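You operate a simulated robot arm through the tools that you are given. There is no shell and no other tool.

You are at the controls of a simulated robot arm. One attempt, no reset.

TASK
Let the air out of the tubes with the gold and green caps till they sag.
Fine: pull the black handle up, open both caps and both pins, leave them open.

It is judged by the outcome, as a careful person would: the job done as asked, and still so three seconds after it is handed in. It fails if anything else is knocked over, pushed out of place, dropped, spilled or broken. A push-on lid holds only when it is set on centred and level and pressed home; a screw cap is set on level and turned clockwise until tight.

THE ROBOT
A 6-joint arm with a fingered hand, fixed in place. Base frame: the origin is on the floor under the middle of its stand, x ahead of it, y to its left, z up. Units: mm, degrees, N and s.
It reaches about 1346 mm from its shoulder. Its first joint turns from -149.0 to 149.0 degrees. Payload 3.5 kg.
Tool frame: the origin (TCP) lies between the finger pads and is the grasp point; the fingertips stand 26 mm ahead of it; z points along the fingers, y is the line along which they close. The gripper opens to 132 mm; its body begins 73 mm behind the TCP. The gripper is a hand of 4 fingers: y runs from the thumb to the fingers, the wrist lies at [0, 0, -234] in the tool frame.
Orientation is that of the tool frame in the base frame, as a unit quaternion [w, x, y, z]. With the fingers straight down and closing along the base's y, the tool's x points along the base's -x, its y along +y and its z along -z.

THE INTERFACE
- The arm moves only by the tool drive_tool. Its argument "commands" is a list of rows, each a list of 6 numbers: the turn, a rotation vector about the base's x, y, z in degrees, then the shift along the base's x, y, z in mm. In form: [[ax, ay, az, x, y, z], ...]. A call has 1 to 20 rows; each row is the pose to reach, as a shift and turn from the pose commanded when the call began. Each row takes 0.2 s and may step no farther than 50 mm and 8.6 degrees from the row before; otherwise, the whole call is refused. A pose out of reach is approached as far as the arm can. The call stops where the force on the tool passes 90 N (or 10 N more than at its start, if that is more) or the arm is blocked; 0.2 s more then pass. In this call time passes only in rows, and 0.2 s behind the last. The reply holds the time, the measured pose of the TCP, the force on the tool along the base axes, the opening and the grip force, in the units named above and with some noise, with the torque about the TCP (base axes, N m) and any sound that the robot's microphone picked up, and new pictures: "show" is both (left out), scene, wrist or none.
- Cameras (640 x 400 px; columns grow to the right, rows downward): "scene" is fixed at [219.5, -500.2, 1222.4]; the picture's right is [-0.25, -0.97, 0.00], its down [-0.79, 0.20, -0.58] and it looks along [0.56, -0.14, -0.82] (base axes); focal length 311 px, centre (320, 200). "wrist" rides on the gripper at [68, 2, -97] in the tool frame; the picture's right is [-0.02, 1.00, 0.00], its down [-0.82, -0.02, -0.58] and it looks along [-0.58, -0.01, 0.82] (tool axes); focal length 270 px, centre (320, 200). There is no depth. A picture from a camera that has moved, and an enlarged one, comes with that camera's place and axes in the base frame and with its lens.
- raise_lower(by): slides the trunk up (or, below 0, down) by that many mm; the arm rides with it, the base frame stays. It gives what a move gives, with no picture.
- finger_targets(finger1, finger2, finger3, thumb_bend): sets how far each is bent, from 0 (flat) to 1 (curled in); at 0.3 the hand is open as for a grip, at 0.7 the pads meet at the TCP. One left out holds its place. A second passes; each finger stops where it meets its share of the squeeze, and holds until it gets a number again. It is the only way to open and close the hand. It gives what a move gives, with no picture; readings hold the bend of each and the force on the fingers (four entries, about 0 where the hand has none), thumb and palm.
- inspect(camera, box): a new picture of the part [left, top, right, bottom] of that camera's present view, enlarged. The clock stands still meanwhile.
- finish_job(): hands the job in; it is judged then, once.

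Places have to be worked out from the pictures, the camera data and where the tool is seen. Open the gripper and draw the arm clear of the work before you hand the job in, unless the task says otherwise.

The tools are called after "Request:" as name(argument=value, ...) on one line, values as JSON. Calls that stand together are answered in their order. drive_tool: Moves the arm, as the interface text tells. Its arguments: {"type":"object","properties":{"commands":{"type":"array"},"show":{"type":"string","enum":["both","scene","wrist","none"]}},"required":["commands"]} The other tools are called the same way: raise_lower (by) moves the trunk up or down; finger_targets (finger1, finger2, finger3, thumb_bend) moves the fingers one by one; inspect (camera, box) takes an enlarged picture of a part of a camera's view; finish_job () hands the job in.

At the start:

```text
time_s: 0.0
eef_pos: [703.5, -396.1, 813.6]
ee_rot: [-0.001, 0.0, 1.0, -0.001]
contact_force: [0.5, -0.7, 0.1]
wrist_torque: [0.03, 0.01, -0.01]
gripper_width: 131.9
grip_force: 0.0
shape: jaw
bend: [0.3, 0.3, 0.3, 0.3]
finger forces: [0.0, 0.1, 0.0, 0.0, 0.0, 0.1]
trunk travel left (down, up): [-712.0, 258.0]
```

scene: 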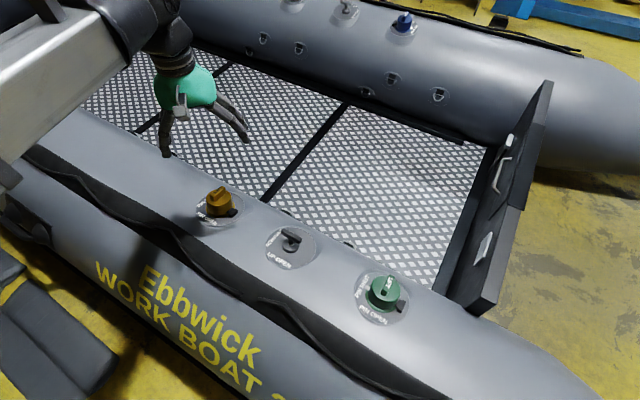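
wrist: 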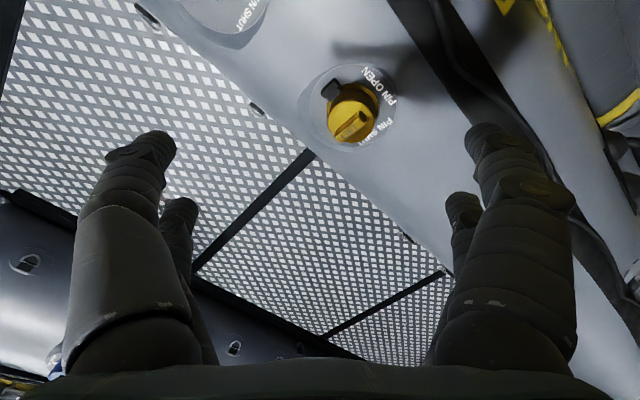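

I start by looking closely at the valves in the scene view: gold cap, black handle and green cap on the near tube.

Request:
inspect(camera="scene", box=[170, 170, 330, 270])

Request:
inspect(camera="scene", box=[320, 240, 448, 320])

Request:
inspect(camera="wrist", box=[180, 0, 436, 160])

Request:
inspect(camera="scene", box=[240, 0, 496, 160])

```text
4.00 times, centred on (250, 220) of scene
camera zoom: at [219.5, -500.2, 1222.4], right [-0.25, -0.97, 0.0], down [-0.79, 0.2, -0.58], along [0.56, -0.14, -0.82], focal length 1244 px, centre (600, 120)
```

zoom: 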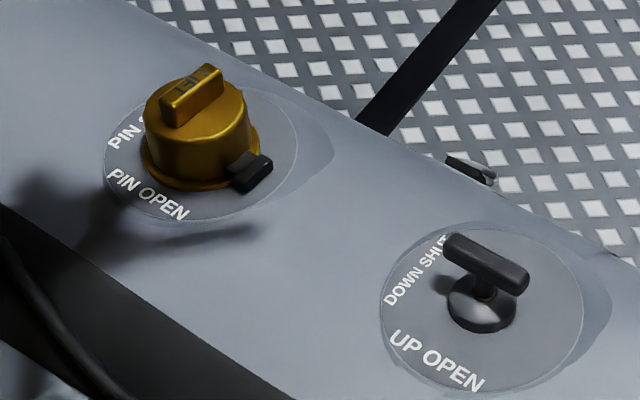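

```text
5.00 times, centred on (384, 280) of scene
camera zoom: at [219.5, -500.2, 1222.4], right [-0.25, -0.97, 0.0], down [-0.79, 0.2, -0.58], along [0.56, -0.14, -0.82], focal length 1555 px, centre (0, -200)
```

zoom: 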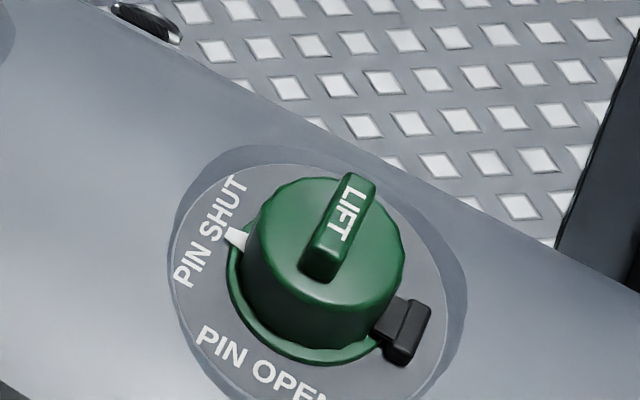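

```text
2.50 times, centred on (308, 80) of wrist
camera zoom: at [634.3, -395.1, 909.2], right [0.02, 1.0, 0.0], down [0.82, -0.02, 0.58], along [0.58, -0.01, -0.82], focal length 676 px, centre (350, 500)
```

zoom: 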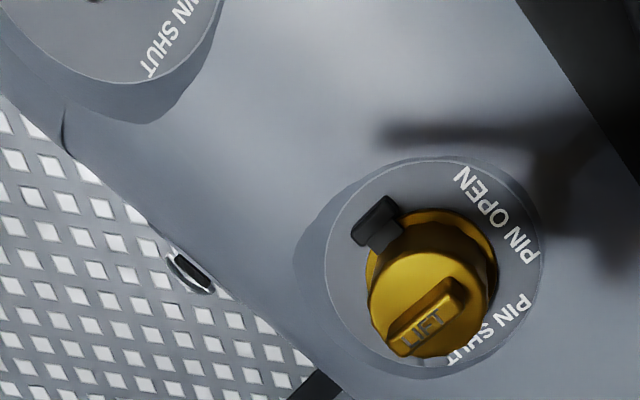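

```text
2.50 times, centred on (368, 80) of scene
camera zoom: at [219.5, -500.2, 1222.4], right [-0.25, -0.97, 0.0], down [-0.79, 0.2, -0.58], along [0.56, -0.14, -0.82], focal length 777 px, centre (200, 500)
```

zoom: 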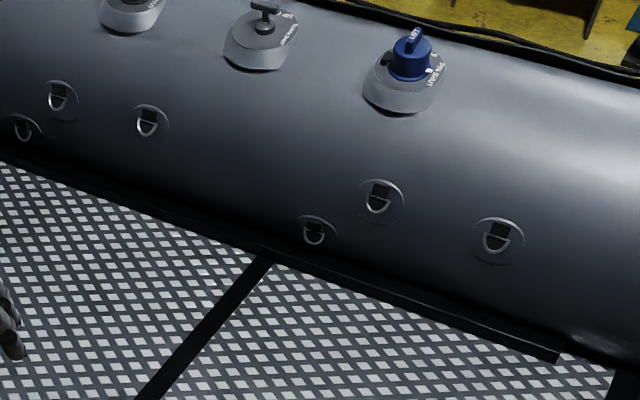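

Rough triangulation puts the gold valve near (763,-344,476), the black handle near (596,-512,476) and the green valve near (406,-695,476). Next I look at the hand and the handle more closely before I plan the grasp.

Request:
inspect(camera="scene", box=[254, 215, 334, 265])

Request:
inspect(camera="scene", box=[100, 40, 260, 140])

Request:
inspect(camera="wrist", box=[0, 0, 640, 400])

```text
8.00 times, centred on (294, 240) of scene
camera zoom: at [219.5, -500.2, 1222.4], right [-0.25, -0.97, 0.0], down [-0.79, 0.2, -0.58], along [0.56, -0.14, -0.82], focal length 2488 px, centre (528, -120)
```

zoom: 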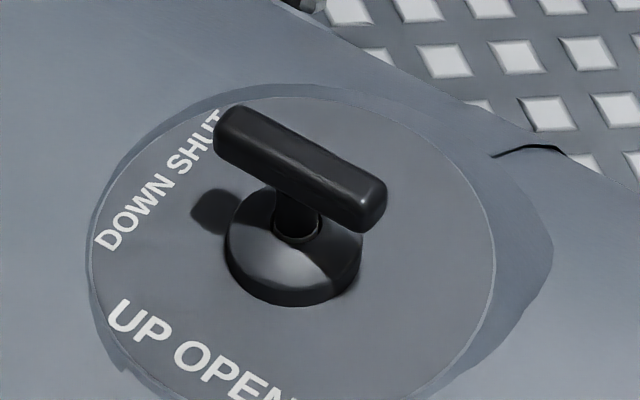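

```text
4.00 times, centred on (180, 90) of scene
camera zoom: at [219.5, -500.2, 1222.4], right [-0.25, -0.97, 0.0], down [-0.79, 0.2, -0.58], along [0.56, -0.14, -0.82], focal length 1244 px, centre (880, 640)
```

zoom: 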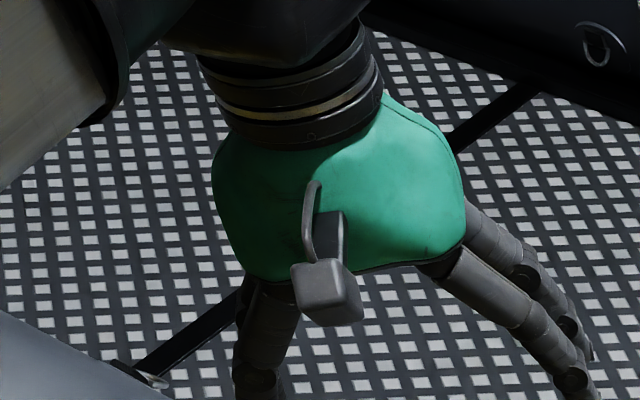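

```text
1.00 times, centred on (320, 200) of wrist (not enlarged: the box is as wide or as high as the picture)
camera zoom: at [634.3, -395.1, 909.2], right [0.02, 1.0, 0.0], down [0.82, -0.02, 0.58], along [0.58, -0.01, -0.82], focal length 270 px, centre (320, 200)
```

zoom: 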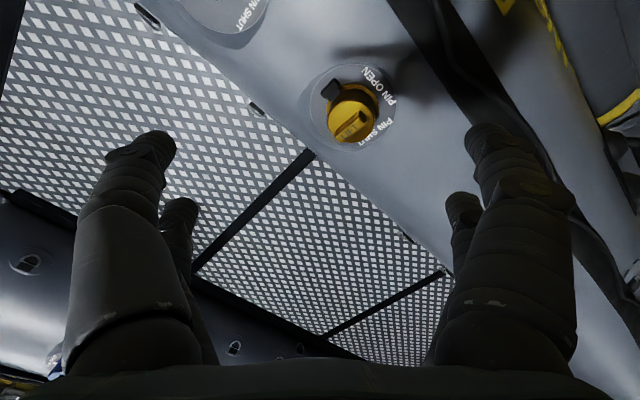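

The handle is a T-bar on a stem, which I can grip and pull. I'm not sure how the digits are laid out, so I bend finger1 alone and look.

Request:
finger_targets(finger1=0.7)

Request:
inspect(camera="wrist", box=[0, 0, 640, 400])

```text
time_s: 1.0
eef_pos: [703.7, -396.0, 812.9]
ee_rot: [-0.001, 0.0, 1.0, 0.0]
contact_force: [0.6, -0.6, 0.3]
wrist_torque: [0.05, -0.01, 0.02]
gripper_width: 67.3
grip_force: 0.1
shape: fingers
bend: [0.7, 0.3, 0.3, 0.3]
finger forces: [0.0, 0.0, 0.0, 0.1, 0.0, 0.0]
trunk travel left (down, up): [-712.0, 258.0]
```

```text
1.00 times, centred on (320, 200) of wrist (not enlarged: the box is as wide or as high as the picture)
camera zoom: at [634.3, -395.1, 909.2], right [0.02, 1.0, 0.0], down [0.82, -0.02, 0.58], along [0.58, -0.01, -0.82], focal length 270 px, centre (320, 200)
```

zoom: 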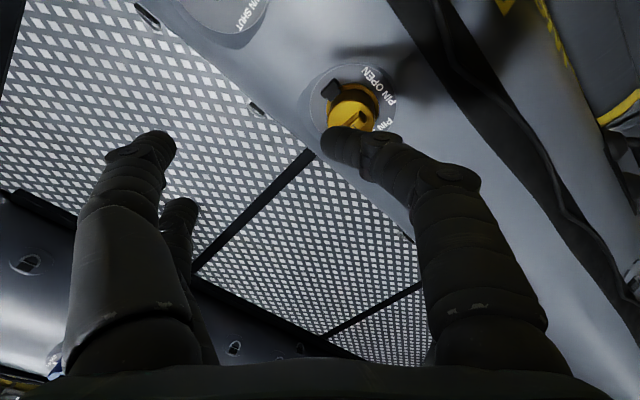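

Finger1 is the near digit on the right (+y) side. Next I test finger2, then finger3.

Request:
finger_targets(finger1=0.3, finger2=0.7)

Request:
inspect(camera="wrist", box=[0, 0, 640, 400])

Request:
finger_targets(finger2=0.3, finger3=0.7)

Request:
inspect(camera="wrist", box=[0, 0, 640, 400])

Request:
finger_targets(finger3=0.3, thumb_bend=0.7)

Request:
inspect(camera="wrist", box=[0, 0, 640, 400])

```text
time_s: 2.0
eef_pos: [703.2, -396.6, 813.2]
ee_rot: [0.0, 0.001, 1.0, -0.001]
contact_force: [0.4, 0.1, 0.3]
wrist_torque: [-0.01, -0.02, -0.02]
gripper_width: 132.7
grip_force: 0.0
shape: fingers
bend: [0.3, 0.7, 0.3, 0.3]
finger forces: [0.1, 0.1, 0.0, 0.1, 0.0, 0.0]
trunk travel left (down, up): [-712.0, 258.0]
```

```text
1.00 times, centred on (320, 200) of wrist (not enlarged: the box is as wide or as high as the picture)
camera zoom: at [634.3, -395.1, 909.2], right [0.02, 1.0, 0.0], down [0.82, -0.02, 0.58], along [0.58, -0.01, -0.82], focal length 270 px, centre (320, 200)
```

zoom: 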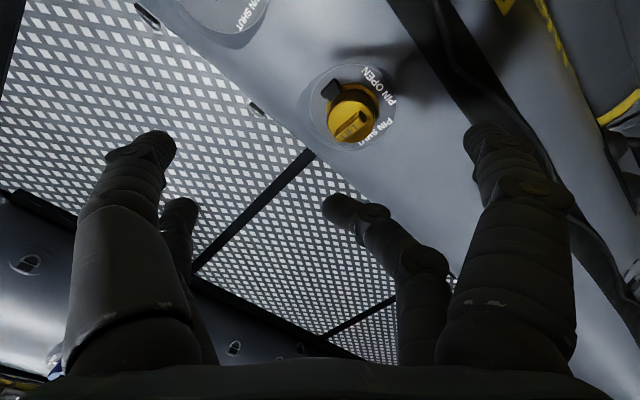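

```text
time_s: 3.0
eef_pos: [703.3, -396.5, 812.8]
ee_rot: [0.0, 0.0, 1.0, 0.001]
contact_force: [0.4, -0.4, -0.8]
wrist_torque: [0.0, 0.01, -0.05]
gripper_width: 132.7
grip_force: 0.0
shape: fingers
bend: [0.3, 0.3, 0.7, 0.3]
finger forces: [0.1, 0.0, 0.0, 0.0, 0.0, 0.0]
trunk travel left (down, up): [-712.0, 258.0]
```

```text
1.00 times, centred on (320, 200) of wrist (not enlarged: the box is as wide or as high as the picture)
camera zoom: at [634.3, -395.1, 909.2], right [0.02, 1.0, 0.0], down [0.82, -0.02, 0.58], along [0.58, -0.01, -0.82], focal length 270 px, centre (320, 200)
```

zoom: 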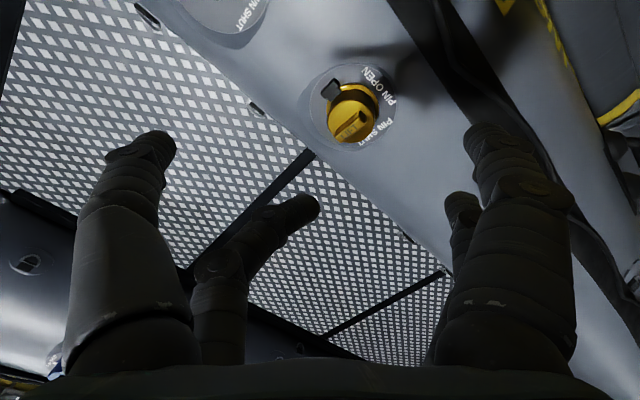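

```text
time_s: 4.0
eef_pos: [703.1, -396.5, 812.8]
ee_rot: [0.0, 0.0, 1.0, -0.001]
contact_force: [0.2, -0.2, 0.3]
wrist_torque: [-0.02, 0.03, -0.02]
gripper_width: 67.0
grip_force: 0.1
shape: fingers
bend: [0.3, 0.3, 0.3, 0.7]
finger forces: [0.0, 0.0, 0.1, 0.1, 0.0, 0.0]
trunk travel left (down, up): [-712.0, 258.0]
```

```text
1.00 times, centred on (320, 200) of wrist (not enlarged: the box is as wide or as high as the picture)
camera zoom: at [634.3, -395.1, 909.2], right [0.02, 1.0, 0.0], down [0.82, -0.02, 0.58], along [0.58, -0.01, -0.82], focal length 270 px, centre (320, 200)
```

zoom: 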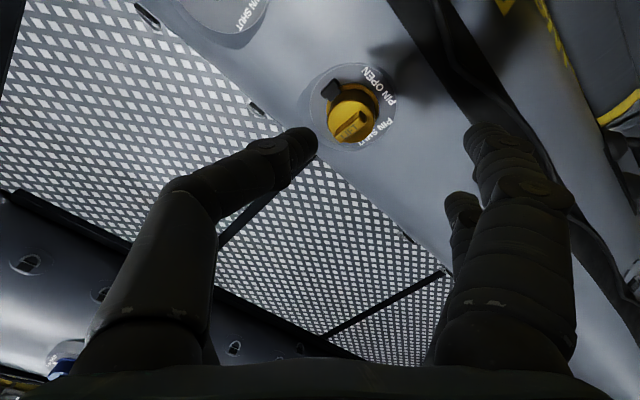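

The layout is clear now: thumb and finger1 form one pinching pair at tool x≈+18, and finger3 and finger2 form the second at x≈-18. I reopen the thumb, then move above the black T-handle with the hand turned 45° so it closes across the bar.

Request:
finger_targets(finger1=0.3, finger2=0.3, finger3=0.3, thumb_bend=0.3)

Request:
drive_tool(commands=[[0, 0, 5, -10, -15, 0], [0, 0, 11, -22, -31, -10], [0, 0, 17, -33, -47, -30], [0, 0, 23, -44, -63, -50], [0, 0, 29, -55, -79, -70], [0, 0, 35, -66, -95, -90], [0, 0, 40, -77, -111, -105], [0, 0, 45, -88, -127, -113]])

```text
time_s: 5.0
eef_pos: [703.5, -396.6, 812.6]
ee_rot: [0.0, 0.0, 1.0, 0.0]
contact_force: [0.1, 0.3, -0.3]
wrist_torque: [0.01, -0.01, 0.01]
gripper_width: 132.3
grip_force: 0.0
shape: fingers
bend: [0.3, 0.3, 0.3, 0.3]
finger forces: [0.0, 0.0, 0.0, 0.1, 0.0, 0.1]
trunk travel left (down, up): [-712.0, 258.0]
```

```text
time_s: 6.8
eef_pos: [632.4, -493.3, 813.8]
ee_rot: [-0.006, -0.362, 0.932, -0.003]
contact_force: [-0.2, 0.1, 0.3]
wrist_torque: [0.0, 0.0, 0.01]
gripper_width: 132.7
grip_force: 0.0
shape: fingers
bend: [0.3, 0.3, 0.3, 0.3]
finger forces: [0.0, 0.0, 0.1, 0.0, 0.0, 0.1]
out of reach, approached as far as the arm can: row 2, 3, 4, 5, 6, 7, 8
trunk travel left (down, up): [-712.0, 258.0]
camera wrist: at [580.8, -537.6, 910.0], right [-0.66, 0.75, 0.0], down [0.62, 0.54, 0.57], along [0.43, 0.37, -0.82], focal length 270 px, centre (320, 200)
```

scene: 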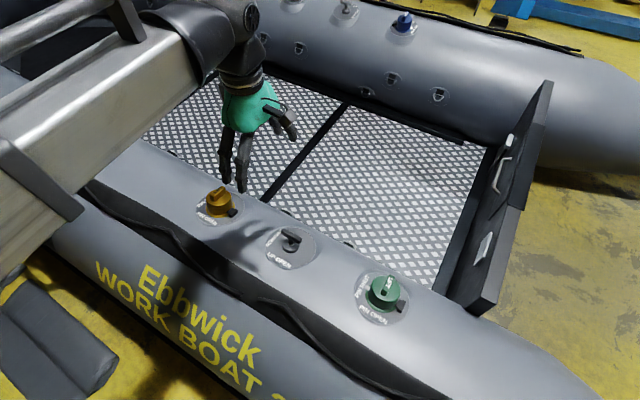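
wrist: 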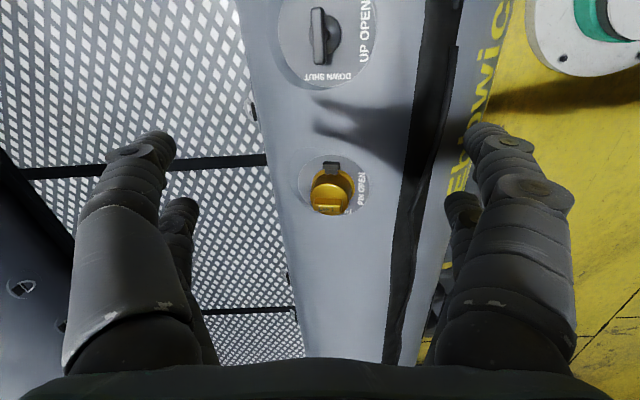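

The arm couldn't descend on its own at that trunk height, so lowering has to come from the trunk. I lower it by 110 mm while the hand is well clear of the tube.

Request:
raise_lower(by=-110)

Request:
drive_tool(commands=[[0, 0, 1, -6, -10, 0], [0, 0, 2.5, -17, -30, 0]])

```text
time_s: 8.2
eef_pos: [632.1, -492.2, 702.6]
ee_rot: [-0.005, -0.363, 0.932, -0.003]
contact_force: [-0.9, -0.5, -0.3]
wrist_torque: [0.01, 0.04, -0.02]
gripper_width: 132.5
grip_force: 0.1
shape: fingers
bend: [0.3, 0.3, 0.3, 0.3]
finger forces: [0.0, 0.0, 0.0, 0.1, 0.0, 0.0]
trunk travel left (down, up): [-602.0, 368.0]
```

```text
time_s: 8.8
eef_pos: [637.0, -498.7, 702.5]
ee_rot: [-0.011, -0.363, 0.932, -0.006]
contact_force: [-0.7, -0.3, -0.1]
wrist_torque: [0.01, -0.02, 0.01]
gripper_width: 132.4
grip_force: 0.0
shape: fingers
bend: [0.3, 0.3, 0.3, 0.3]
finger forces: [0.0, 0.0, 0.0, 0.0, 0.0, 0.0]
out of reach, approached as far as the arm can: row 1, 2
trunk travel left (down, up): [-602.0, 368.0]
camera wrist: at [585.5, -541.3, 801.1], right [-0.66, 0.75, -0.01], down [0.62, 0.55, 0.56], along [0.42, 0.36, -0.83], focal length 270 px, centre (320, 200)
```

scene: 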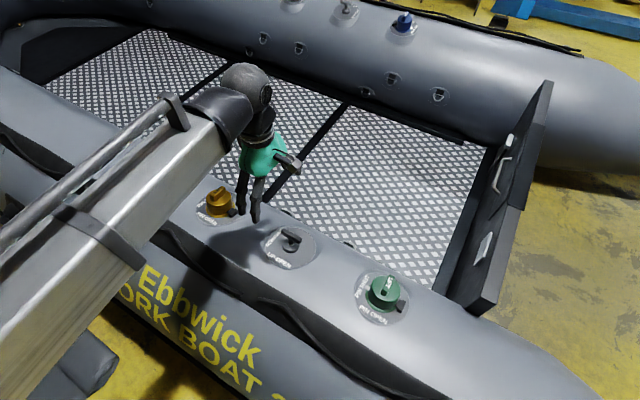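
wrist: 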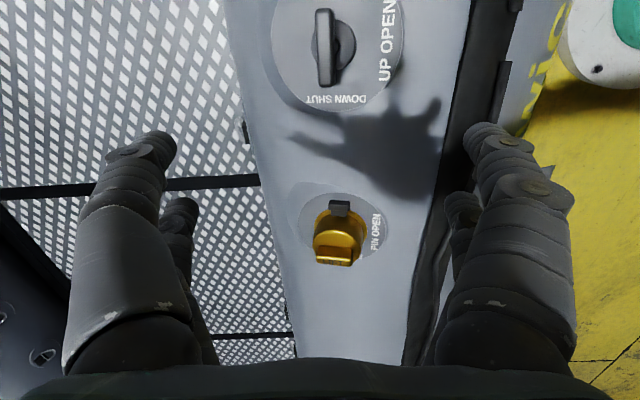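

The readings say even small inward moves are out of reach, so I probe how the commanded pose behaves with a null move and a small outward move.

Request:
drive_tool(commands=[[0, 0, 0, 0, 0, 0]], show="none")

Request:
drive_tool(commands=[[0, 0, 0, 10, -10, 0], [0, 0, 0, 20, -20, 0]], show="none")

```text
time_s: 9.2
eef_pos: [636.9, -497.5, 703.8]
ee_rot: [-0.011, -0.364, 0.931, -0.007]
contact_force: [0.8, -0.3, 0.3]
wrist_torque: [0.0, -0.02, -0.03]
gripper_width: 132.5
grip_force: 0.2
shape: fingers
bend: [0.3, 0.3, 0.3, 0.3]
finger forces: [0.0, 0.0, 0.0, 0.0, 0.1, 0.0]
trunk travel left (down, up): [-602.0, 368.0]
```

```text
time_s: 9.8
eef_pos: [668.0, -502.4, 702.9]
ee_rot: [-0.008, -0.371, 0.929, -0.005]
contact_force: [0.2, 0.8, -0.3]
wrist_torque: [-0.03, 0.0, -0.02]
gripper_width: 132.5
grip_force: 0.0
shape: fingers
bend: [0.3, 0.3, 0.3, 0.3]
finger forces: [0.1, 0.0, 0.0, 0.0, 0.0, 0.0]
out of reach, approached as far as the arm can: row 1, 2
trunk travel left (down, up): [-602.0, 368.0]
```

The limit turns out to be the wrist roll, about +80° relative to the arm's azimuth. With both views the T-bar centre comes out near (600,-524,538), bar along ~45°, so I settle for a yaw of about 38° and move above it at z≈640.

Request:
drive_tool(commands=[[0, 0, -3, -8, -3, 0], [0, 0, -5.5, -25, -9, -10], [0, 0, -5.5, -45, -15, -30], [0, 0, -5.5, -60, -20, -50], [0, 0, -5.5, -68, -21.6, -63]])

```text
time_s: 11.0
eef_pos: [608.6, -523.9, 703.4]
ee_rot: [-0.005, -0.338, 0.941, -0.003]
contact_force: [0.3, 0.0, 0.4]
wrist_torque: [-0.01, 0.0, 0.01]
gripper_width: 132.4
grip_force: 0.1
shape: fingers
bend: [0.3, 0.3, 0.3, 0.3]
finger forces: [0.0, 0.0, 0.1, 0.0, 0.0, 0.0]
out of reach, approached as far as the arm can: row 2, 3, 4, 5
trunk travel left (down, up): [-602.0, 368.0]
camera wrist: at [554.0, -564.9, 800.1], right [-0.62, 0.79, 0.0], down [0.65, 0.51, 0.57], along [0.45, 0.35, -0.82], focal length 270 px, centre (320, 200)
```

scene: 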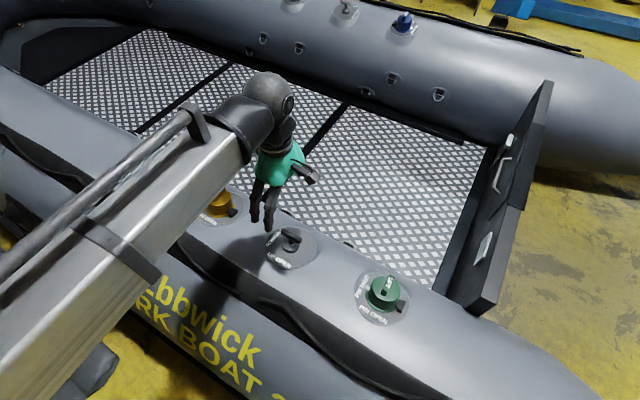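
wrist: 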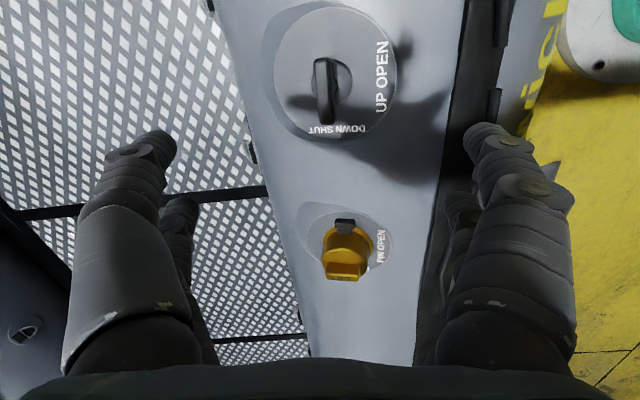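

Even at a fine yaw the arm holds radius ≈803 and its current height, so some joint limit blocks "down" and "inward". I test whether moving up with the arm frees inward motion; the trunk can do the lowering.

Request:
drive_tool(commands=[[0, 0, 0, 0, 0, 20], [0, 0, 0, 0, 0, 40]], show="none")

Request:
drive_tool(commands=[[0, 0, 0, -8, 0, 0], [0, 0, 0, -16, 4, 0]], show="none")

Request:
drive_tool(commands=[[0, 0, 0, 0, 0, -20], [0, 0, 0, 0, 0, -40]], show="none")

```text
time_s: 11.6
eef_pos: [606.8, -523.9, 703.9]
ee_rot: [-0.005, -0.338, 0.941, -0.003]
contact_force: [0.6, 0.9, -0.8]
wrist_torque: [-0.02, -0.02, -0.03]
gripper_width: 132.4
grip_force: 0.1
shape: fingers
bend: [0.3, 0.3, 0.3, 0.3]
finger forces: [0.0, 0.0, 0.0, 0.0, 0.0, 0.0]
out of reach, approached as far as the arm can: row 1, 2
trunk travel left (down, up): [-602.0, 368.0]
```

```text
time_s: 12.2
eef_pos: [592.0, -518.7, 703.0]
ee_rot: [-0.007, -0.333, 0.943, -0.004]
contact_force: [-0.7, -0.4, -0.8]
wrist_torque: [0.01, -0.02, -0.02]
gripper_width: 132.7
grip_force: 0.0
shape: fingers
bend: [0.3, 0.3, 0.3, 0.3]
finger forces: [0.0, 0.0, 0.0, 0.0, 0.1, 0.0]
trunk travel left (down, up): [-602.0, 368.0]
```

```text
time_s: 12.8
eef_pos: [595.3, -517.1, 703.4]
ee_rot: [-0.006, -0.335, 0.942, -0.004]
contact_force: [0.6, -0.4, -0.3]
wrist_torque: [0.0, 0.01, -0.03]
gripper_width: 132.5
grip_force: 0.1
shape: fingers
bend: [0.3, 0.3, 0.3, 0.3]
finger forces: [0.0, 0.0, 0.1, 0.0, 0.1, 0.0]
out of reach, approached as far as the arm can: row 1, 2
trunk travel left (down, up): [-602.0, 368.0]
```

The arm is SCARA-like: the arm moves horizontally and tilts the wrist, and height only comes from the trunk. Inward motion is fine, so I look at the handle with the wrist camera from here to refine its position.

Request:
drive_tool(commands=[[0, 0, 0, 3, -5, 0]], show="wrist")

Request:
inspect(camera="wrist", box=[240, 0, 440, 125])

```text
time_s: 13.2
eef_pos: [597.8, -521.6, 702.8]
ee_rot: [-0.006, -0.335, 0.942, -0.004]
contact_force: [0.2, -0.5, -0.3]
wrist_torque: [0.01, 0.01, -0.01]
gripper_width: 132.7
grip_force: 0.1
shape: fingers
bend: [0.3, 0.3, 0.3, 0.3]
finger forces: [0.0, 0.1, 0.0, 0.0, 0.1, 0.0]
trunk travel left (down, up): [-602.0, 368.0]
camera wrist: at [543.7, -563.5, 800.3], right [-0.61, 0.79, 0.0], down [0.65, 0.5, 0.57], along [0.45, 0.34, -0.82], focal length 270 px, centre (320, 200)
```

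wrist: 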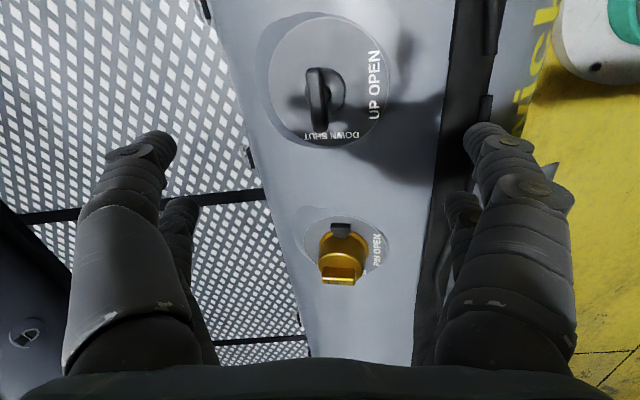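

```text
3.20 times, centred on (340, 62) of wrist
camera zoom: at [543.7, -563.5, 800.3], right [-0.61, 0.79, 0.0], down [0.65, 0.5, 0.57], along [0.45, 0.34, -0.82], focal length 865 px, centre (256, 640)
```

zoom: 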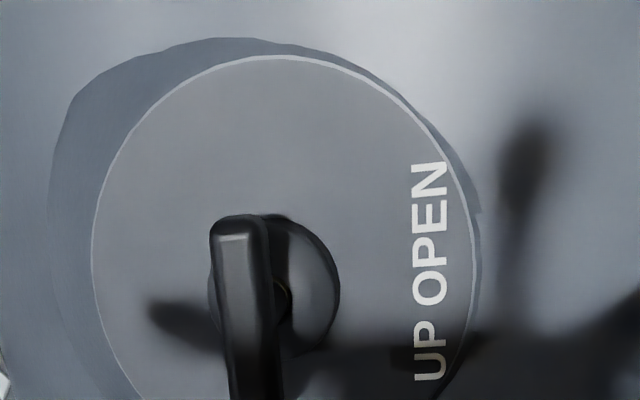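

The bar centre comes out at about (599,-526,535), lying roughly at 43°. I centre the hand over it and lower the trunk by 110 mm, stopping short for a look.

Request:
drive_tool(commands=[[0, 0, 0, 1, -4, 0]], show="none")

Request:
raise_lower(by=-100)

Request:
inspect(camera="wrist", box=[0, 0, 640, 400])

Request:
inspect(camera="scene", box=[190, 80, 446, 240])

```text
time_s: 13.6
eef_pos: [597.6, -527.2, 702.6]
ee_rot: [-0.007, -0.333, 0.943, -0.005]
contact_force: [-0.2, 0.2, 0.3]
wrist_torque: [0.01, 0.03, -0.01]
gripper_width: 132.9
grip_force: 0.0
shape: fingers
bend: [0.3, 0.3, 0.3, 0.3]
finger forces: [0.1, 0.1, 0.1, 0.1, 0.0, 0.0]
trunk travel left (down, up): [-602.0, 368.0]
```

```text
time_s: 14.9
eef_pos: [598.4, -525.0, 603.8]
ee_rot: [-0.007, -0.333, 0.943, -0.004]
contact_force: [0.2, 0.0, -1.0]
wrist_torque: [0.03, 0.0, -0.03]
gripper_width: 132.7
grip_force: 0.0
shape: fingers
bend: [0.3, 0.3, 0.3, 0.3]
finger forces: [0.0, 0.0, 0.1, 0.0, 0.0, 0.0]
trunk travel left (down, up): [-502.0, 468.0]
```

```text
1.00 times, centred on (320, 200) of wrist (not enlarged: the box is as wide or as high as the picture)
camera zoom: at [544.2, -567.0, 700.3], right [-0.61, 0.79, 0.0], down [0.65, 0.5, 0.56], along [0.45, 0.34, -0.83], focal length 270 px, centre (320, 200)
```

zoom: 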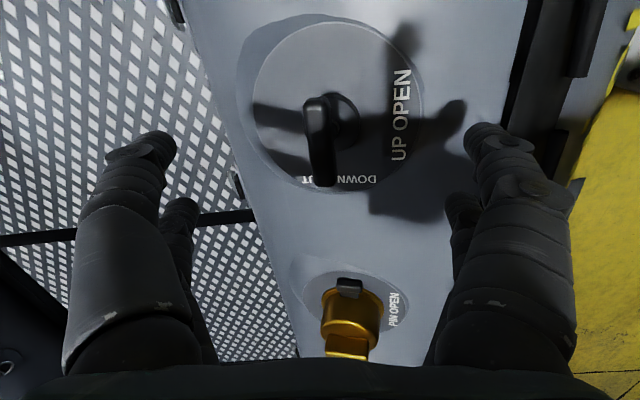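

```text
2.50 times, centred on (318, 160) of scene
camera zoom: at [219.5, -500.2, 1222.4], right [-0.25, -0.97, 0.0], down [-0.79, 0.2, -0.58], along [0.56, -0.14, -0.82], focal length 777 px, centre (325, 300)
```

zoom: 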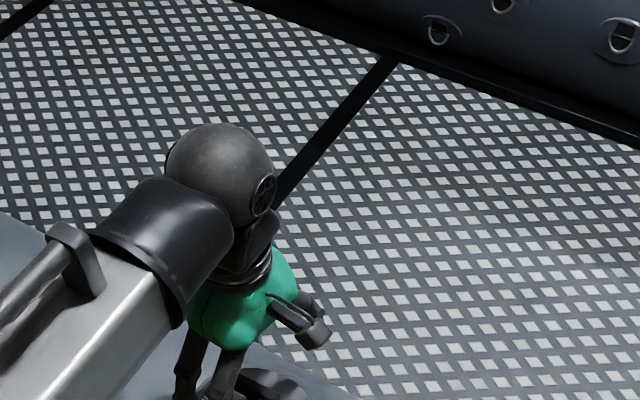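

The bar sits between the finger pairs as planned, with its centre near (597,-527,~532). I lower another 60 mm and check the reading and picture.

Request:
raise_lower(by=-55)

Request:
inspect(camera="wrist", box=[0, 0, 640, 400])

```text
time_s: 15.9
eef_pos: [598.0, -525.7, 547.5]
ee_rot: [-0.006, -0.333, 0.943, -0.005]
contact_force: [-0.1, 0.4, 0.1]
wrist_torque: [-0.02, -0.02, -0.07]
gripper_width: 132.6
grip_force: 0.0
shape: fingers
bend: [0.3, 0.3, 0.3, 0.3]
finger forces: [0.0, 0.0, 0.1, 0.0, 0.0, 0.1]
trunk travel left (down, up): [-447.0, 523.0]
```

```text
1.00 times, centred on (320, 200) of wrist (not enlarged: the box is as wide or as high as the picture)
camera zoom: at [544.2, -567.0, 645.3], right [-0.61, 0.79, 0.0], down [0.65, 0.5, 0.56], along [0.45, 0.34, -0.83], focal length 270 px, centre (320, 200)
```

zoom: 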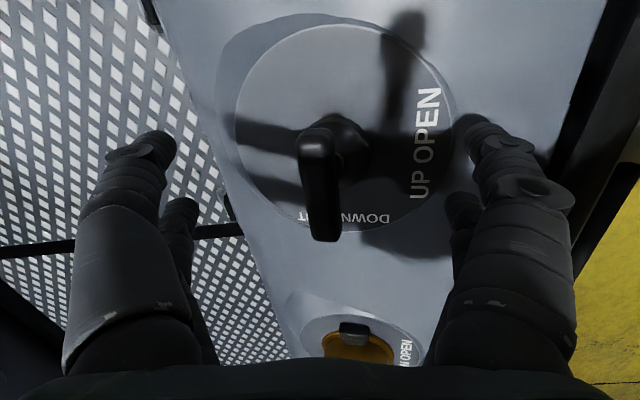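

The bar centre is now fixed at (598,-526.5,533), right under the TCP. I lower 15 mm and close all four digits on it.

Request:
raise_lower(by=-15)

Request:
finger_targets(finger1=0.55, finger2=0.55, finger3=0.55, thumb_bend=0.55)

Request:
inspect(camera="wrist", box=[0, 0, 640, 400])

```text
time_s: 16.5
eef_pos: [599.0, -525.9, 533.3]
ee_rot: [-0.007, -0.333, 0.943, -0.004]
contact_force: [-0.4, -0.3, 0.7]
wrist_torque: [-0.02, -0.03, 0.0]
gripper_width: 132.5
grip_force: 0.0
shape: fingers
bend: [0.3, 0.3, 0.3, 0.3]
finger forces: [0.0, 0.1, 0.0, 0.0, 0.0, 0.0]
trunk travel left (down, up): [-432.0, 538.0]
```

```text
time_s: 17.5
eef_pos: [598.1, -524.7, 533.2]
ee_rot: [-0.006, -0.334, 0.943, -0.004]
contact_force: [-0.5, -1.0, 0.2]
wrist_torque: [0.0, 0.01, -0.01]
gripper_width: 49.6
grip_force: 0.1
shape: fingers
bend: [0.55, 0.55, 0.55, 0.55]
finger forces: [0.1, 0.1, 0.0, 0.0, 0.0, 0.0]
trunk travel left (down, up): [-432.0, 538.0]
```

```text
1.00 times, centred on (320, 200) of wrist (not enlarged: the box is as wide or as high as the picture)
camera zoom: at [544.2, -567.0, 630.3], right [-0.61, 0.79, 0.0], down [0.65, 0.5, 0.56], along [0.45, 0.34, -0.83], focal length 270 px, centre (320, 200)
```

zoom: 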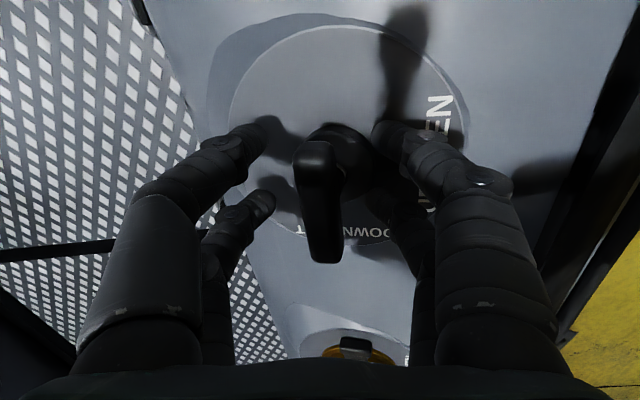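

The bar sits between both pairs with no contact yet. I close fully onto it.

Request:
finger_targets(finger1=0.72, finger2=0.72, finger3=0.72, thumb_bend=0.72)

Request:
inspect(camera="wrist", box=[0, 0, 640, 400])

```text
time_s: 18.5
eef_pos: [598.1, -525.2, 534.3]
ee_rot: [-0.008, -0.333, 0.943, -0.003]
contact_force: [-7.6, 9.1, 1.3]
wrist_torque: [0.5, 0.28, 0.07]
gripper_width: 13.9
grip_force: 11.9
shape: fingers
bend: [0.64, 0.61, 0.72, 0.69]
finger forces: [8.3, 10.7, 0.6, 0.0, 4.1, 0.0]
trunk travel left (down, up): [-432.0, 538.0]
```

```text
1.00 times, centred on (320, 200) of wrist (not enlarged: the box is as wide or as high as the picture)
camera zoom: at [543.9, -566.5, 630.7], right [-0.61, 0.79, 0.0], down [0.65, 0.5, 0.56], along [0.45, 0.34, -0.83], focal length 270 px, centre (320, 200)
```

zoom: 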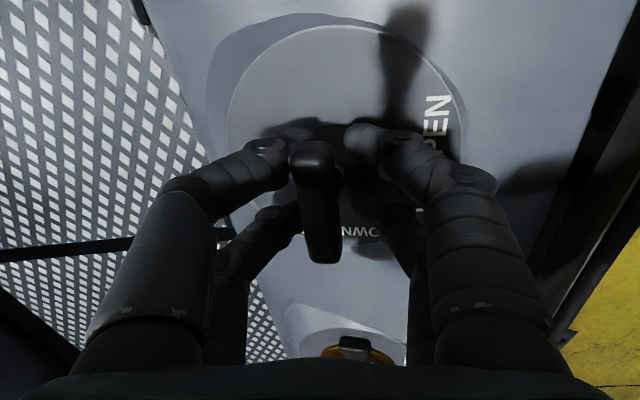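

The fingers hook under the bar but press unevenly, with a net push along tool +y. I shift the hand about 2 mm that way to centre the grip.

Request:
drive_tool(commands=[[0, 0, 0, -1.3, 1.6, 0]], show="none")

Request:
finger_targets(finger1=0.8, finger2=0.8, finger3=0.8, thumb_bend=0.8)

```text
time_s: 18.9
eef_pos: [597.5, -526.2, 533.4]
ee_rot: [-0.007, -0.334, 0.943, -0.005]
contact_force: [-2.6, 6.0, 1.9]
wrist_torque: [0.42, 0.17, 0.09]
gripper_width: 13.5
grip_force: 11.3
shape: fingers
bend: [0.64, 0.61, 0.72, 0.69]
finger forces: [6.2, 9.4, 1.0, 0.1, 5.7, 0.0]
trunk travel left (down, up): [-432.0, 538.0]
```

```text
time_s: 19.9
eef_pos: [596.9, -526.3, 532.8]
ee_rot: [-0.007, -0.333, 0.943, -0.004]
contact_force: [10.1, -8.9, 3.3]
wrist_torque: [0.4, 0.32, 0.16]
gripper_width: 10.9
grip_force: 21.1
shape: fingers
bend: [0.65, 0.63, 0.77, 0.73]
finger forces: [8.7, 10.8, 7.2, 0.1, 15.1, 0.0]
trunk travel left (down, up): [-432.0, 538.0]
```

The grip is firm now at about 21 N with all four digits in contact. I pull the handle up with the trunk, 20 mm to begin.

Request:
raise_lower(by=20)

Request:
inspect(camera="wrist", box=[0, 0, 640, 400])

```text
time_s: 20.6
eef_pos: [598.6, -526.7, 552.5]
ee_rot: [-0.006, -0.333, 0.943, -0.006]
contact_force: [19.1, -18.8, -4.0]
wrist_torque: [-0.04, 0.02, 0.27]
gripper_width: 0.0
grip_force: 11.8
shape: fingers
bend: [0.71, 0.69, 0.77, 0.73]
finger forces: [0.1, 0.0, 6.6, 0.0, 17.1, 0.0]
trunk travel left (down, up): [-452.0, 518.0]
```

```text
1.00 times, centred on (320, 200) of wrist (not enlarged: the box is as wide or as high as the picture)
camera zoom: at [544.4, -567.2, 649.3], right [-0.61, 0.79, -0.01], down [0.65, 0.51, 0.57], along [0.45, 0.34, -0.82], focal length 270 px, centre (320, 200)
```

zoom: 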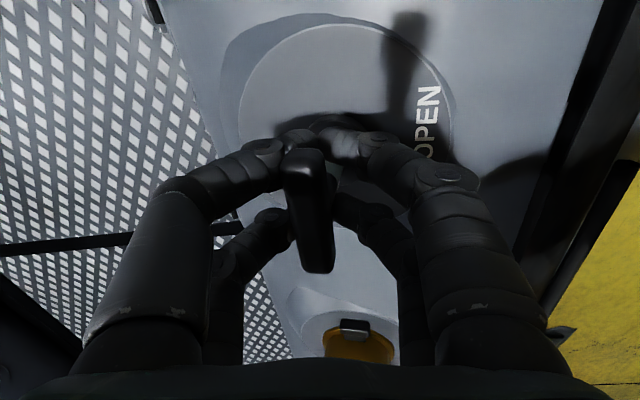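

The bar rose with the hand and stays centred in the view. It is drifting toward the thumb because the stem leans inboard, so I shift the hand about 5 mm that way to relieve the side load and look at the scene.

Request:
drive_tool(commands=[[0, 0, 0, 3, -4, 0]], show="scene")

```text
time_s: 21.0
eef_pos: [599.9, -528.7, 551.8]
ee_rot: [-0.007, -0.332, 0.943, -0.004]
contact_force: [13.0, -10.5, -5.2]
wrist_torque: [-0.02, 0.02, 0.21]
gripper_width: 0.3
grip_force: 9.5
shape: fingers
bend: [0.71, 0.69, 0.78, 0.74]
finger forces: [0.0, 0.0, 6.0, 0.1, 12.4, 0.0]
trunk travel left (down, up): [-452.0, 518.0]
```

scene: 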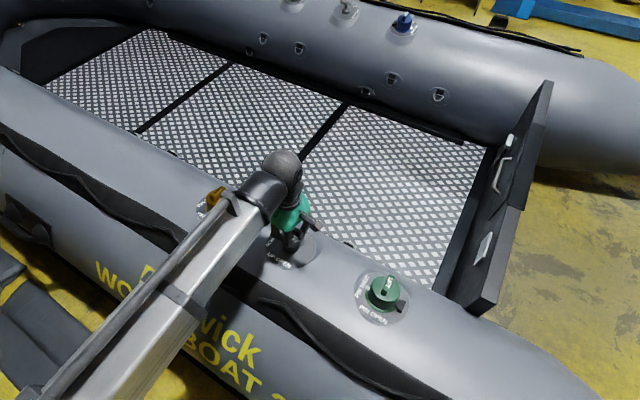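

The digits are closed under the bar. I lift another 12 mm to find whether the handle reaches its upper stop.

Request:
raise_lower(by=12)

Request:
inspect(camera="wrist", box=[0, 0, 640, 400])

```text
time_s: 21.6
eef_pos: [600.6, -529.5, 561.0]
ee_rot: [-0.007, -0.333, 0.943, -0.003]
contact_force: [8.4, -5.2, -39.7]
wrist_torque: [0.26, -0.04, 0.19]
gripper_width: 1.3
grip_force: 16.8
shape: fingers
bend: [0.71, 0.7, 0.71, 0.68]
finger forces: [1.5, 0.1, 12.3, 0.0, 20.1, 0.1]
trunk travel left (down, up): [-464.0, 506.0]
```

```text
1.00 times, centred on (320, 200) of wrist (not enlarged: the box is as wide or as high as the picture)
camera zoom: at [546.7, -570.5, 659.4], right [-0.61, 0.79, 0.0], down [0.66, 0.5, 0.56], along [0.45, 0.34, -0.83], focal length 270 px, centre (320, 200)
```

zoom: 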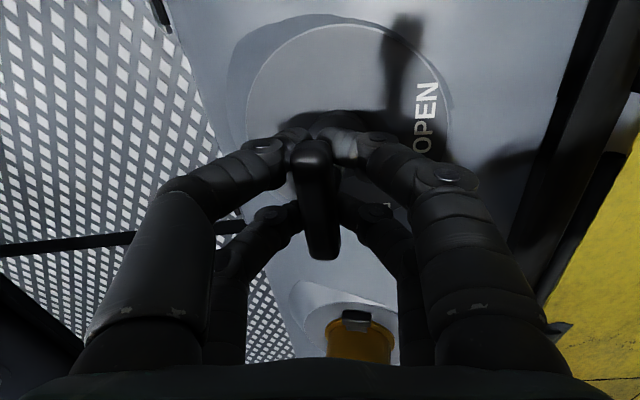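

Now about 40 N of resistance appears with the bar roughly 25 mm higher than before, so this is likely the upper stop. I ease up 4 mm more to tell a stop from a detent.

Request:
raise_lower(by=4)

Request:
inspect(camera="wrist", box=[200, 60, 440, 210])

```text
time_s: 22.1
eef_pos: [601.4, -531.0, 566.1]
ee_rot: [-0.008, -0.332, 0.943, -0.003]
contact_force: [11.3, -7.9, -43.2]
wrist_torque: [0.13, -0.3, 0.15]
gripper_width: 5.8
grip_force: 19.5
shape: fingers
bend: [0.69, 0.67, 0.71, 0.67]
finger forces: [4.8, 3.0, 9.3, 0.1, 20.7, 0.0]
trunk travel left (down, up): [-468.0, 502.0]
```

```text
2.67 times, centred on (320, 135) of wrist
camera zoom: at [547.3, -571.3, 663.4], right [-0.61, 0.79, 0.0], down [0.66, 0.5, 0.56], along [0.45, 0.34, -0.83], focal length 721 px, centre (320, 373)
```

zoom: 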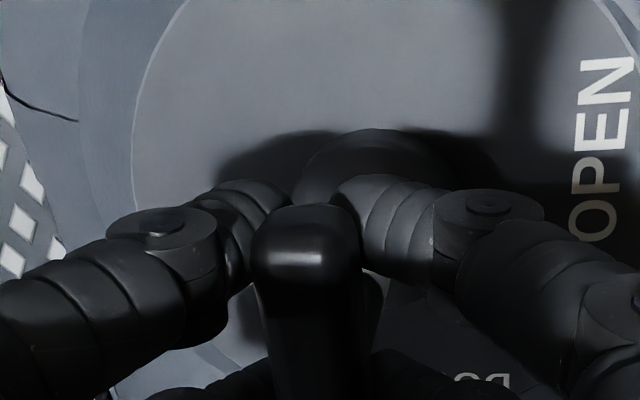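

The digits are being forced open while the bar hardly rises, which fits an end stop. I release the fingers, lift clear and check where the handle stays.

Request:
raise_lower(by=-4)

Request:
finger_targets(finger1=0.3, finger2=0.3, finger3=0.3, thumb_bend=0.3)

Request:
inspect(camera="wrist", box=[0, 0, 640, 400])

```text
time_s: 22.7
eef_pos: [600.2, -531.1, 563.1]
ee_rot: [-0.006, -0.332, 0.943, -0.004]
contact_force: [13.8, -11.3, -18.9]
wrist_torque: [-0.01, -0.16, 0.17]
gripper_width: 3.9
grip_force: 15.2
shape: fingers
bend: [0.7, 0.69, 0.72, 0.68]
finger forces: [1.9, 0.6, 8.5, 0.1, 18.0, 0.1]
trunk travel left (down, up): [-464.0, 506.0]
```

```text
time_s: 23.7
eef_pos: [599.1, -528.4, 565.3]
ee_rot: [-0.007, -0.331, 0.943, -0.005]
contact_force: [-0.1, -0.2, 0.7]
wrist_torque: [0.01, -0.02, -0.01]
gripper_width: 132.2
grip_force: 0.0
shape: fingers
bend: [0.3, 0.3, 0.3, 0.3]
finger forces: [0.0, 0.1, 0.1, 0.0, 0.1, 0.0]
trunk travel left (down, up): [-464.0, 506.0]
```

```text
1.00 times, centred on (320, 200) of wrist (not enlarged: the box is as wide or as high as the picture)
camera zoom: at [545.4, -569.5, 662.4], right [-0.61, 0.79, 0.0], down [0.65, 0.5, 0.56], along [0.45, 0.34, -0.83], focal length 270 px, centre (320, 200)
```

zoom: 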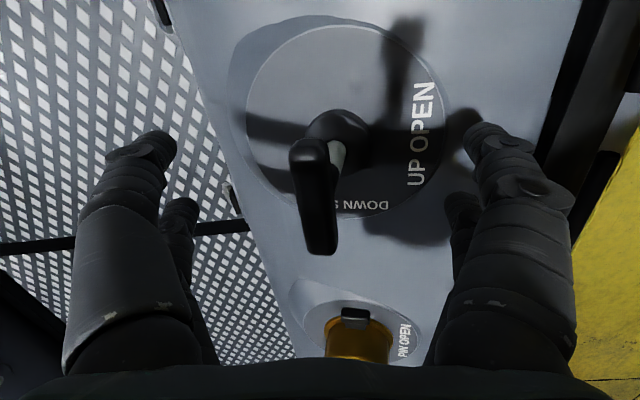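

The handle now stands up, showing its bright stem, and it stays put. I raise the trunk 100 mm, then travel to above the gold cap, turning the hand to yaw -45° so it closes along the tube, across the LIFT bar.

Request:
raise_lower(by=100)

Request:
drive_tool(commands=[[0, 0, -8.4, 16, 18, 0], [0, 0, -16.8, 32, 36, 0], [0, 0, -25.2, 48, 54, 0], [0, 0, -33.6, 64, 72, 0], [0, 0, -42, 80, 90, 0], [0, 0, -50.4, 96, 108, 0], [0, 0, -58.8, 112, 126, 0], [0, 0, -67.2, 128, 144, 0], [0, 0, -75.6, 144, 162, 0], [0, 0, -84, 160, 182, 0]])

```text
time_s: 25.0
eef_pos: [599.7, -528.3, 664.8]
ee_rot: [-0.008, -0.333, 0.943, -0.004]
contact_force: [0.5, 0.4, 0.3]
wrist_torque: [-0.01, 0.03, -0.02]
gripper_width: 132.4
grip_force: 0.1
shape: fingers
bend: [0.3, 0.3, 0.3, 0.3]
finger forces: [0.0, 0.0, 0.0, 0.1, 0.0, 0.0]
trunk travel left (down, up): [-564.0, 406.0]
```

```text
time_s: 27.2
eef_pos: [758.3, -346.3, 666.3]
ee_rot: [-0.007, 0.385, 0.923, 0.001]
contact_force: [0.5, -0.3, 0.3]
wrist_torque: [-0.05, -0.01, 0.02]
gripper_width: 132.6
grip_force: 0.1
shape: fingers
bend: [0.3, 0.3, 0.3, 0.3]
finger forces: [0.1, 0.0, 0.0, 0.0, 0.0, 0.0]
trunk travel left (down, up): [-564.0, 406.0]
camera wrist: at [712.1, -298.9, 762.4], right [0.73, 0.69, 0.0], down [0.57, -0.6, 0.56], along [0.39, -0.41, -0.83], focal length 270 px, centre (320, 200)
```

scene: 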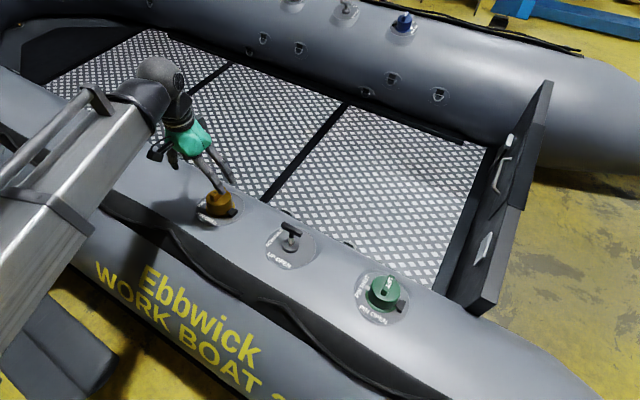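
wrist: 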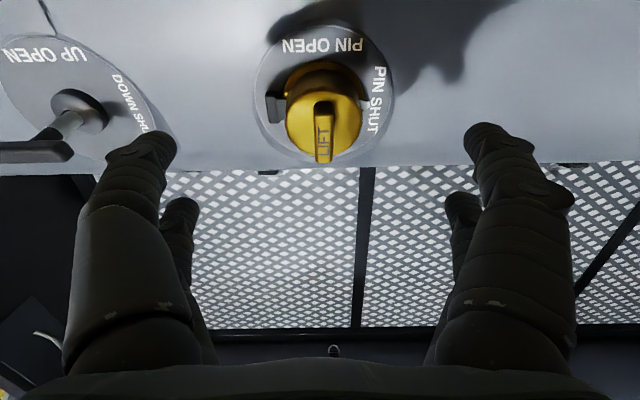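

I have a good overhead view of the gold cap now. I enlarge it, and also check the raised handle from the scene camera.

Request:
inspect(camera="wrist", box=[240, 20, 400, 170])

Request:
inspect(camera="scene", box=[254, 215, 334, 265])

Request:
inspect(camera="scene", box=[180, 170, 260, 230])

```text
2.67 times, centred on (320, 95) of wrist
camera zoom: at [712.1, -298.9, 762.4], right [0.73, 0.69, 0.0], down [0.57, -0.6, 0.56], along [0.39, -0.41, -0.83], focal length 721 px, centre (320, 480)
```

zoom: 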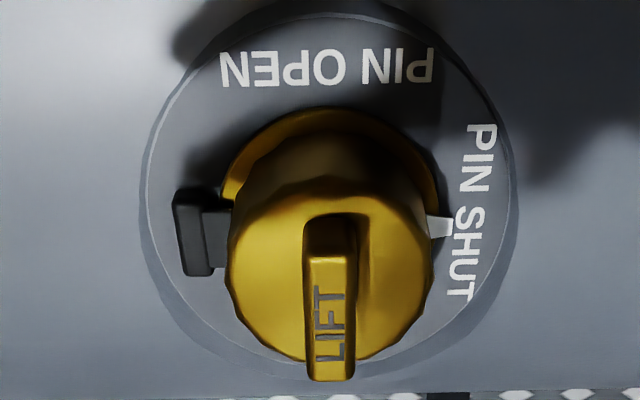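

```text
8.00 times, centred on (294, 240) of scene
camera zoom: at [219.5, -500.2, 1222.4], right [-0.25, -0.97, 0.0], down [-0.79, 0.2, -0.58], along [0.56, -0.14, -0.82], focal length 2488 px, centre (528, -120)
```

zoom: 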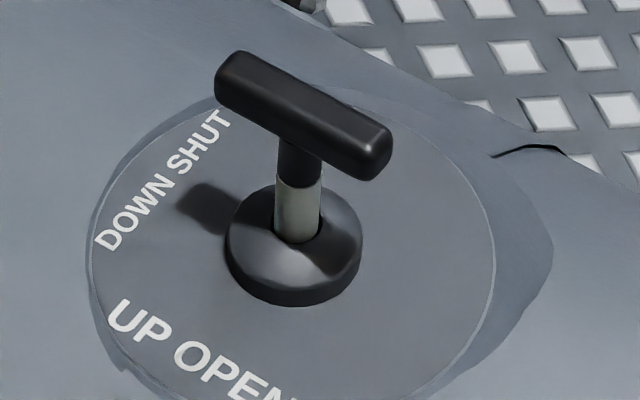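

```text
6.67 times, centred on (220, 200) of scene
camera zoom: at [219.5, -500.2, 1222.4], right [-0.25, -0.97, 0.0], down [-0.79, 0.2, -0.58], along [0.56, -0.14, -0.82], focal length 2073 px, centre (987, 200)
```

zoom: 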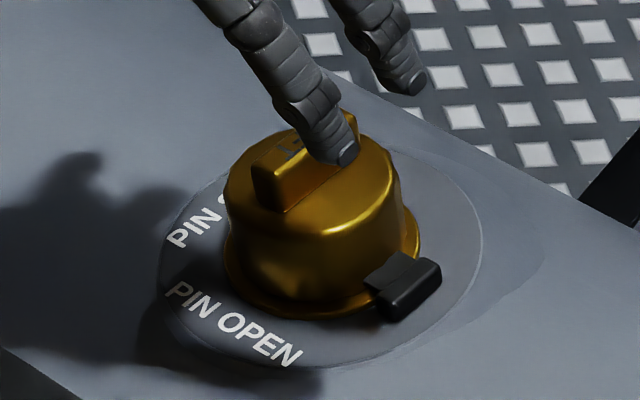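

The handle is clearly up and open. The gold valve's axis leans about 13° inboard, its flange is near (760,-345,497), the LIFT bar's top near (769,-355,554), and the black hinge is on the handle side. Before gripping, I test in free air how the wrist can tilt about the hinge direction.

Request:
drive_tool(commands=[[5.66, -5.66, 0, 0, 0, 2.3], [11.3, -11.3, 0, 0, 0, 9.1], [17, -17, 0, 0, 0, 20.2]])

```text
time_s: 28.0
eef_pos: [759.2, -347.9, 686.1]
ee_rot: [0.073, 0.374, 0.904, 0.195]
contact_force: [0.1, 1.0, -0.3]
wrist_torque: [0.01, 0.04, -0.03]
gripper_width: 132.6
grip_force: 0.1
shape: fingers
bend: [0.3, 0.3, 0.3, 0.3]
finger forces: [0.0, 0.1, 0.0, 0.0, 0.0, 0.0]
trunk travel left (down, up): [-564.0, 406.0]
camera wrist: at [684.1, -326.6, 774.8], right [0.67, 0.63, 0.41], down [0.41, -0.76, 0.51], along [0.63, -0.17, -0.76], focal length 270 px, centre (320, 200)
```

scene: 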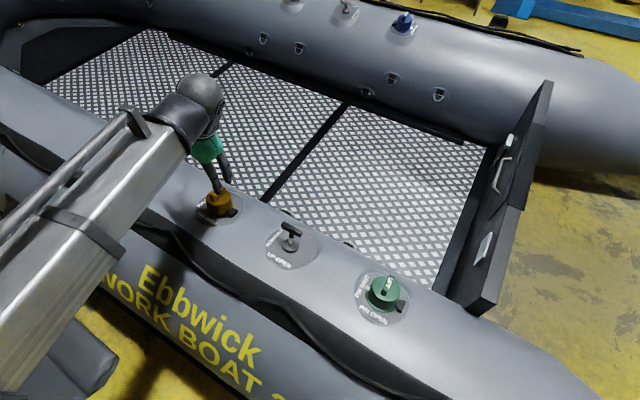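
wrist: 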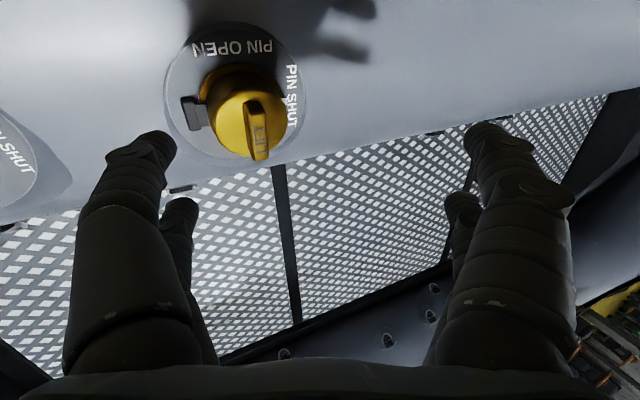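

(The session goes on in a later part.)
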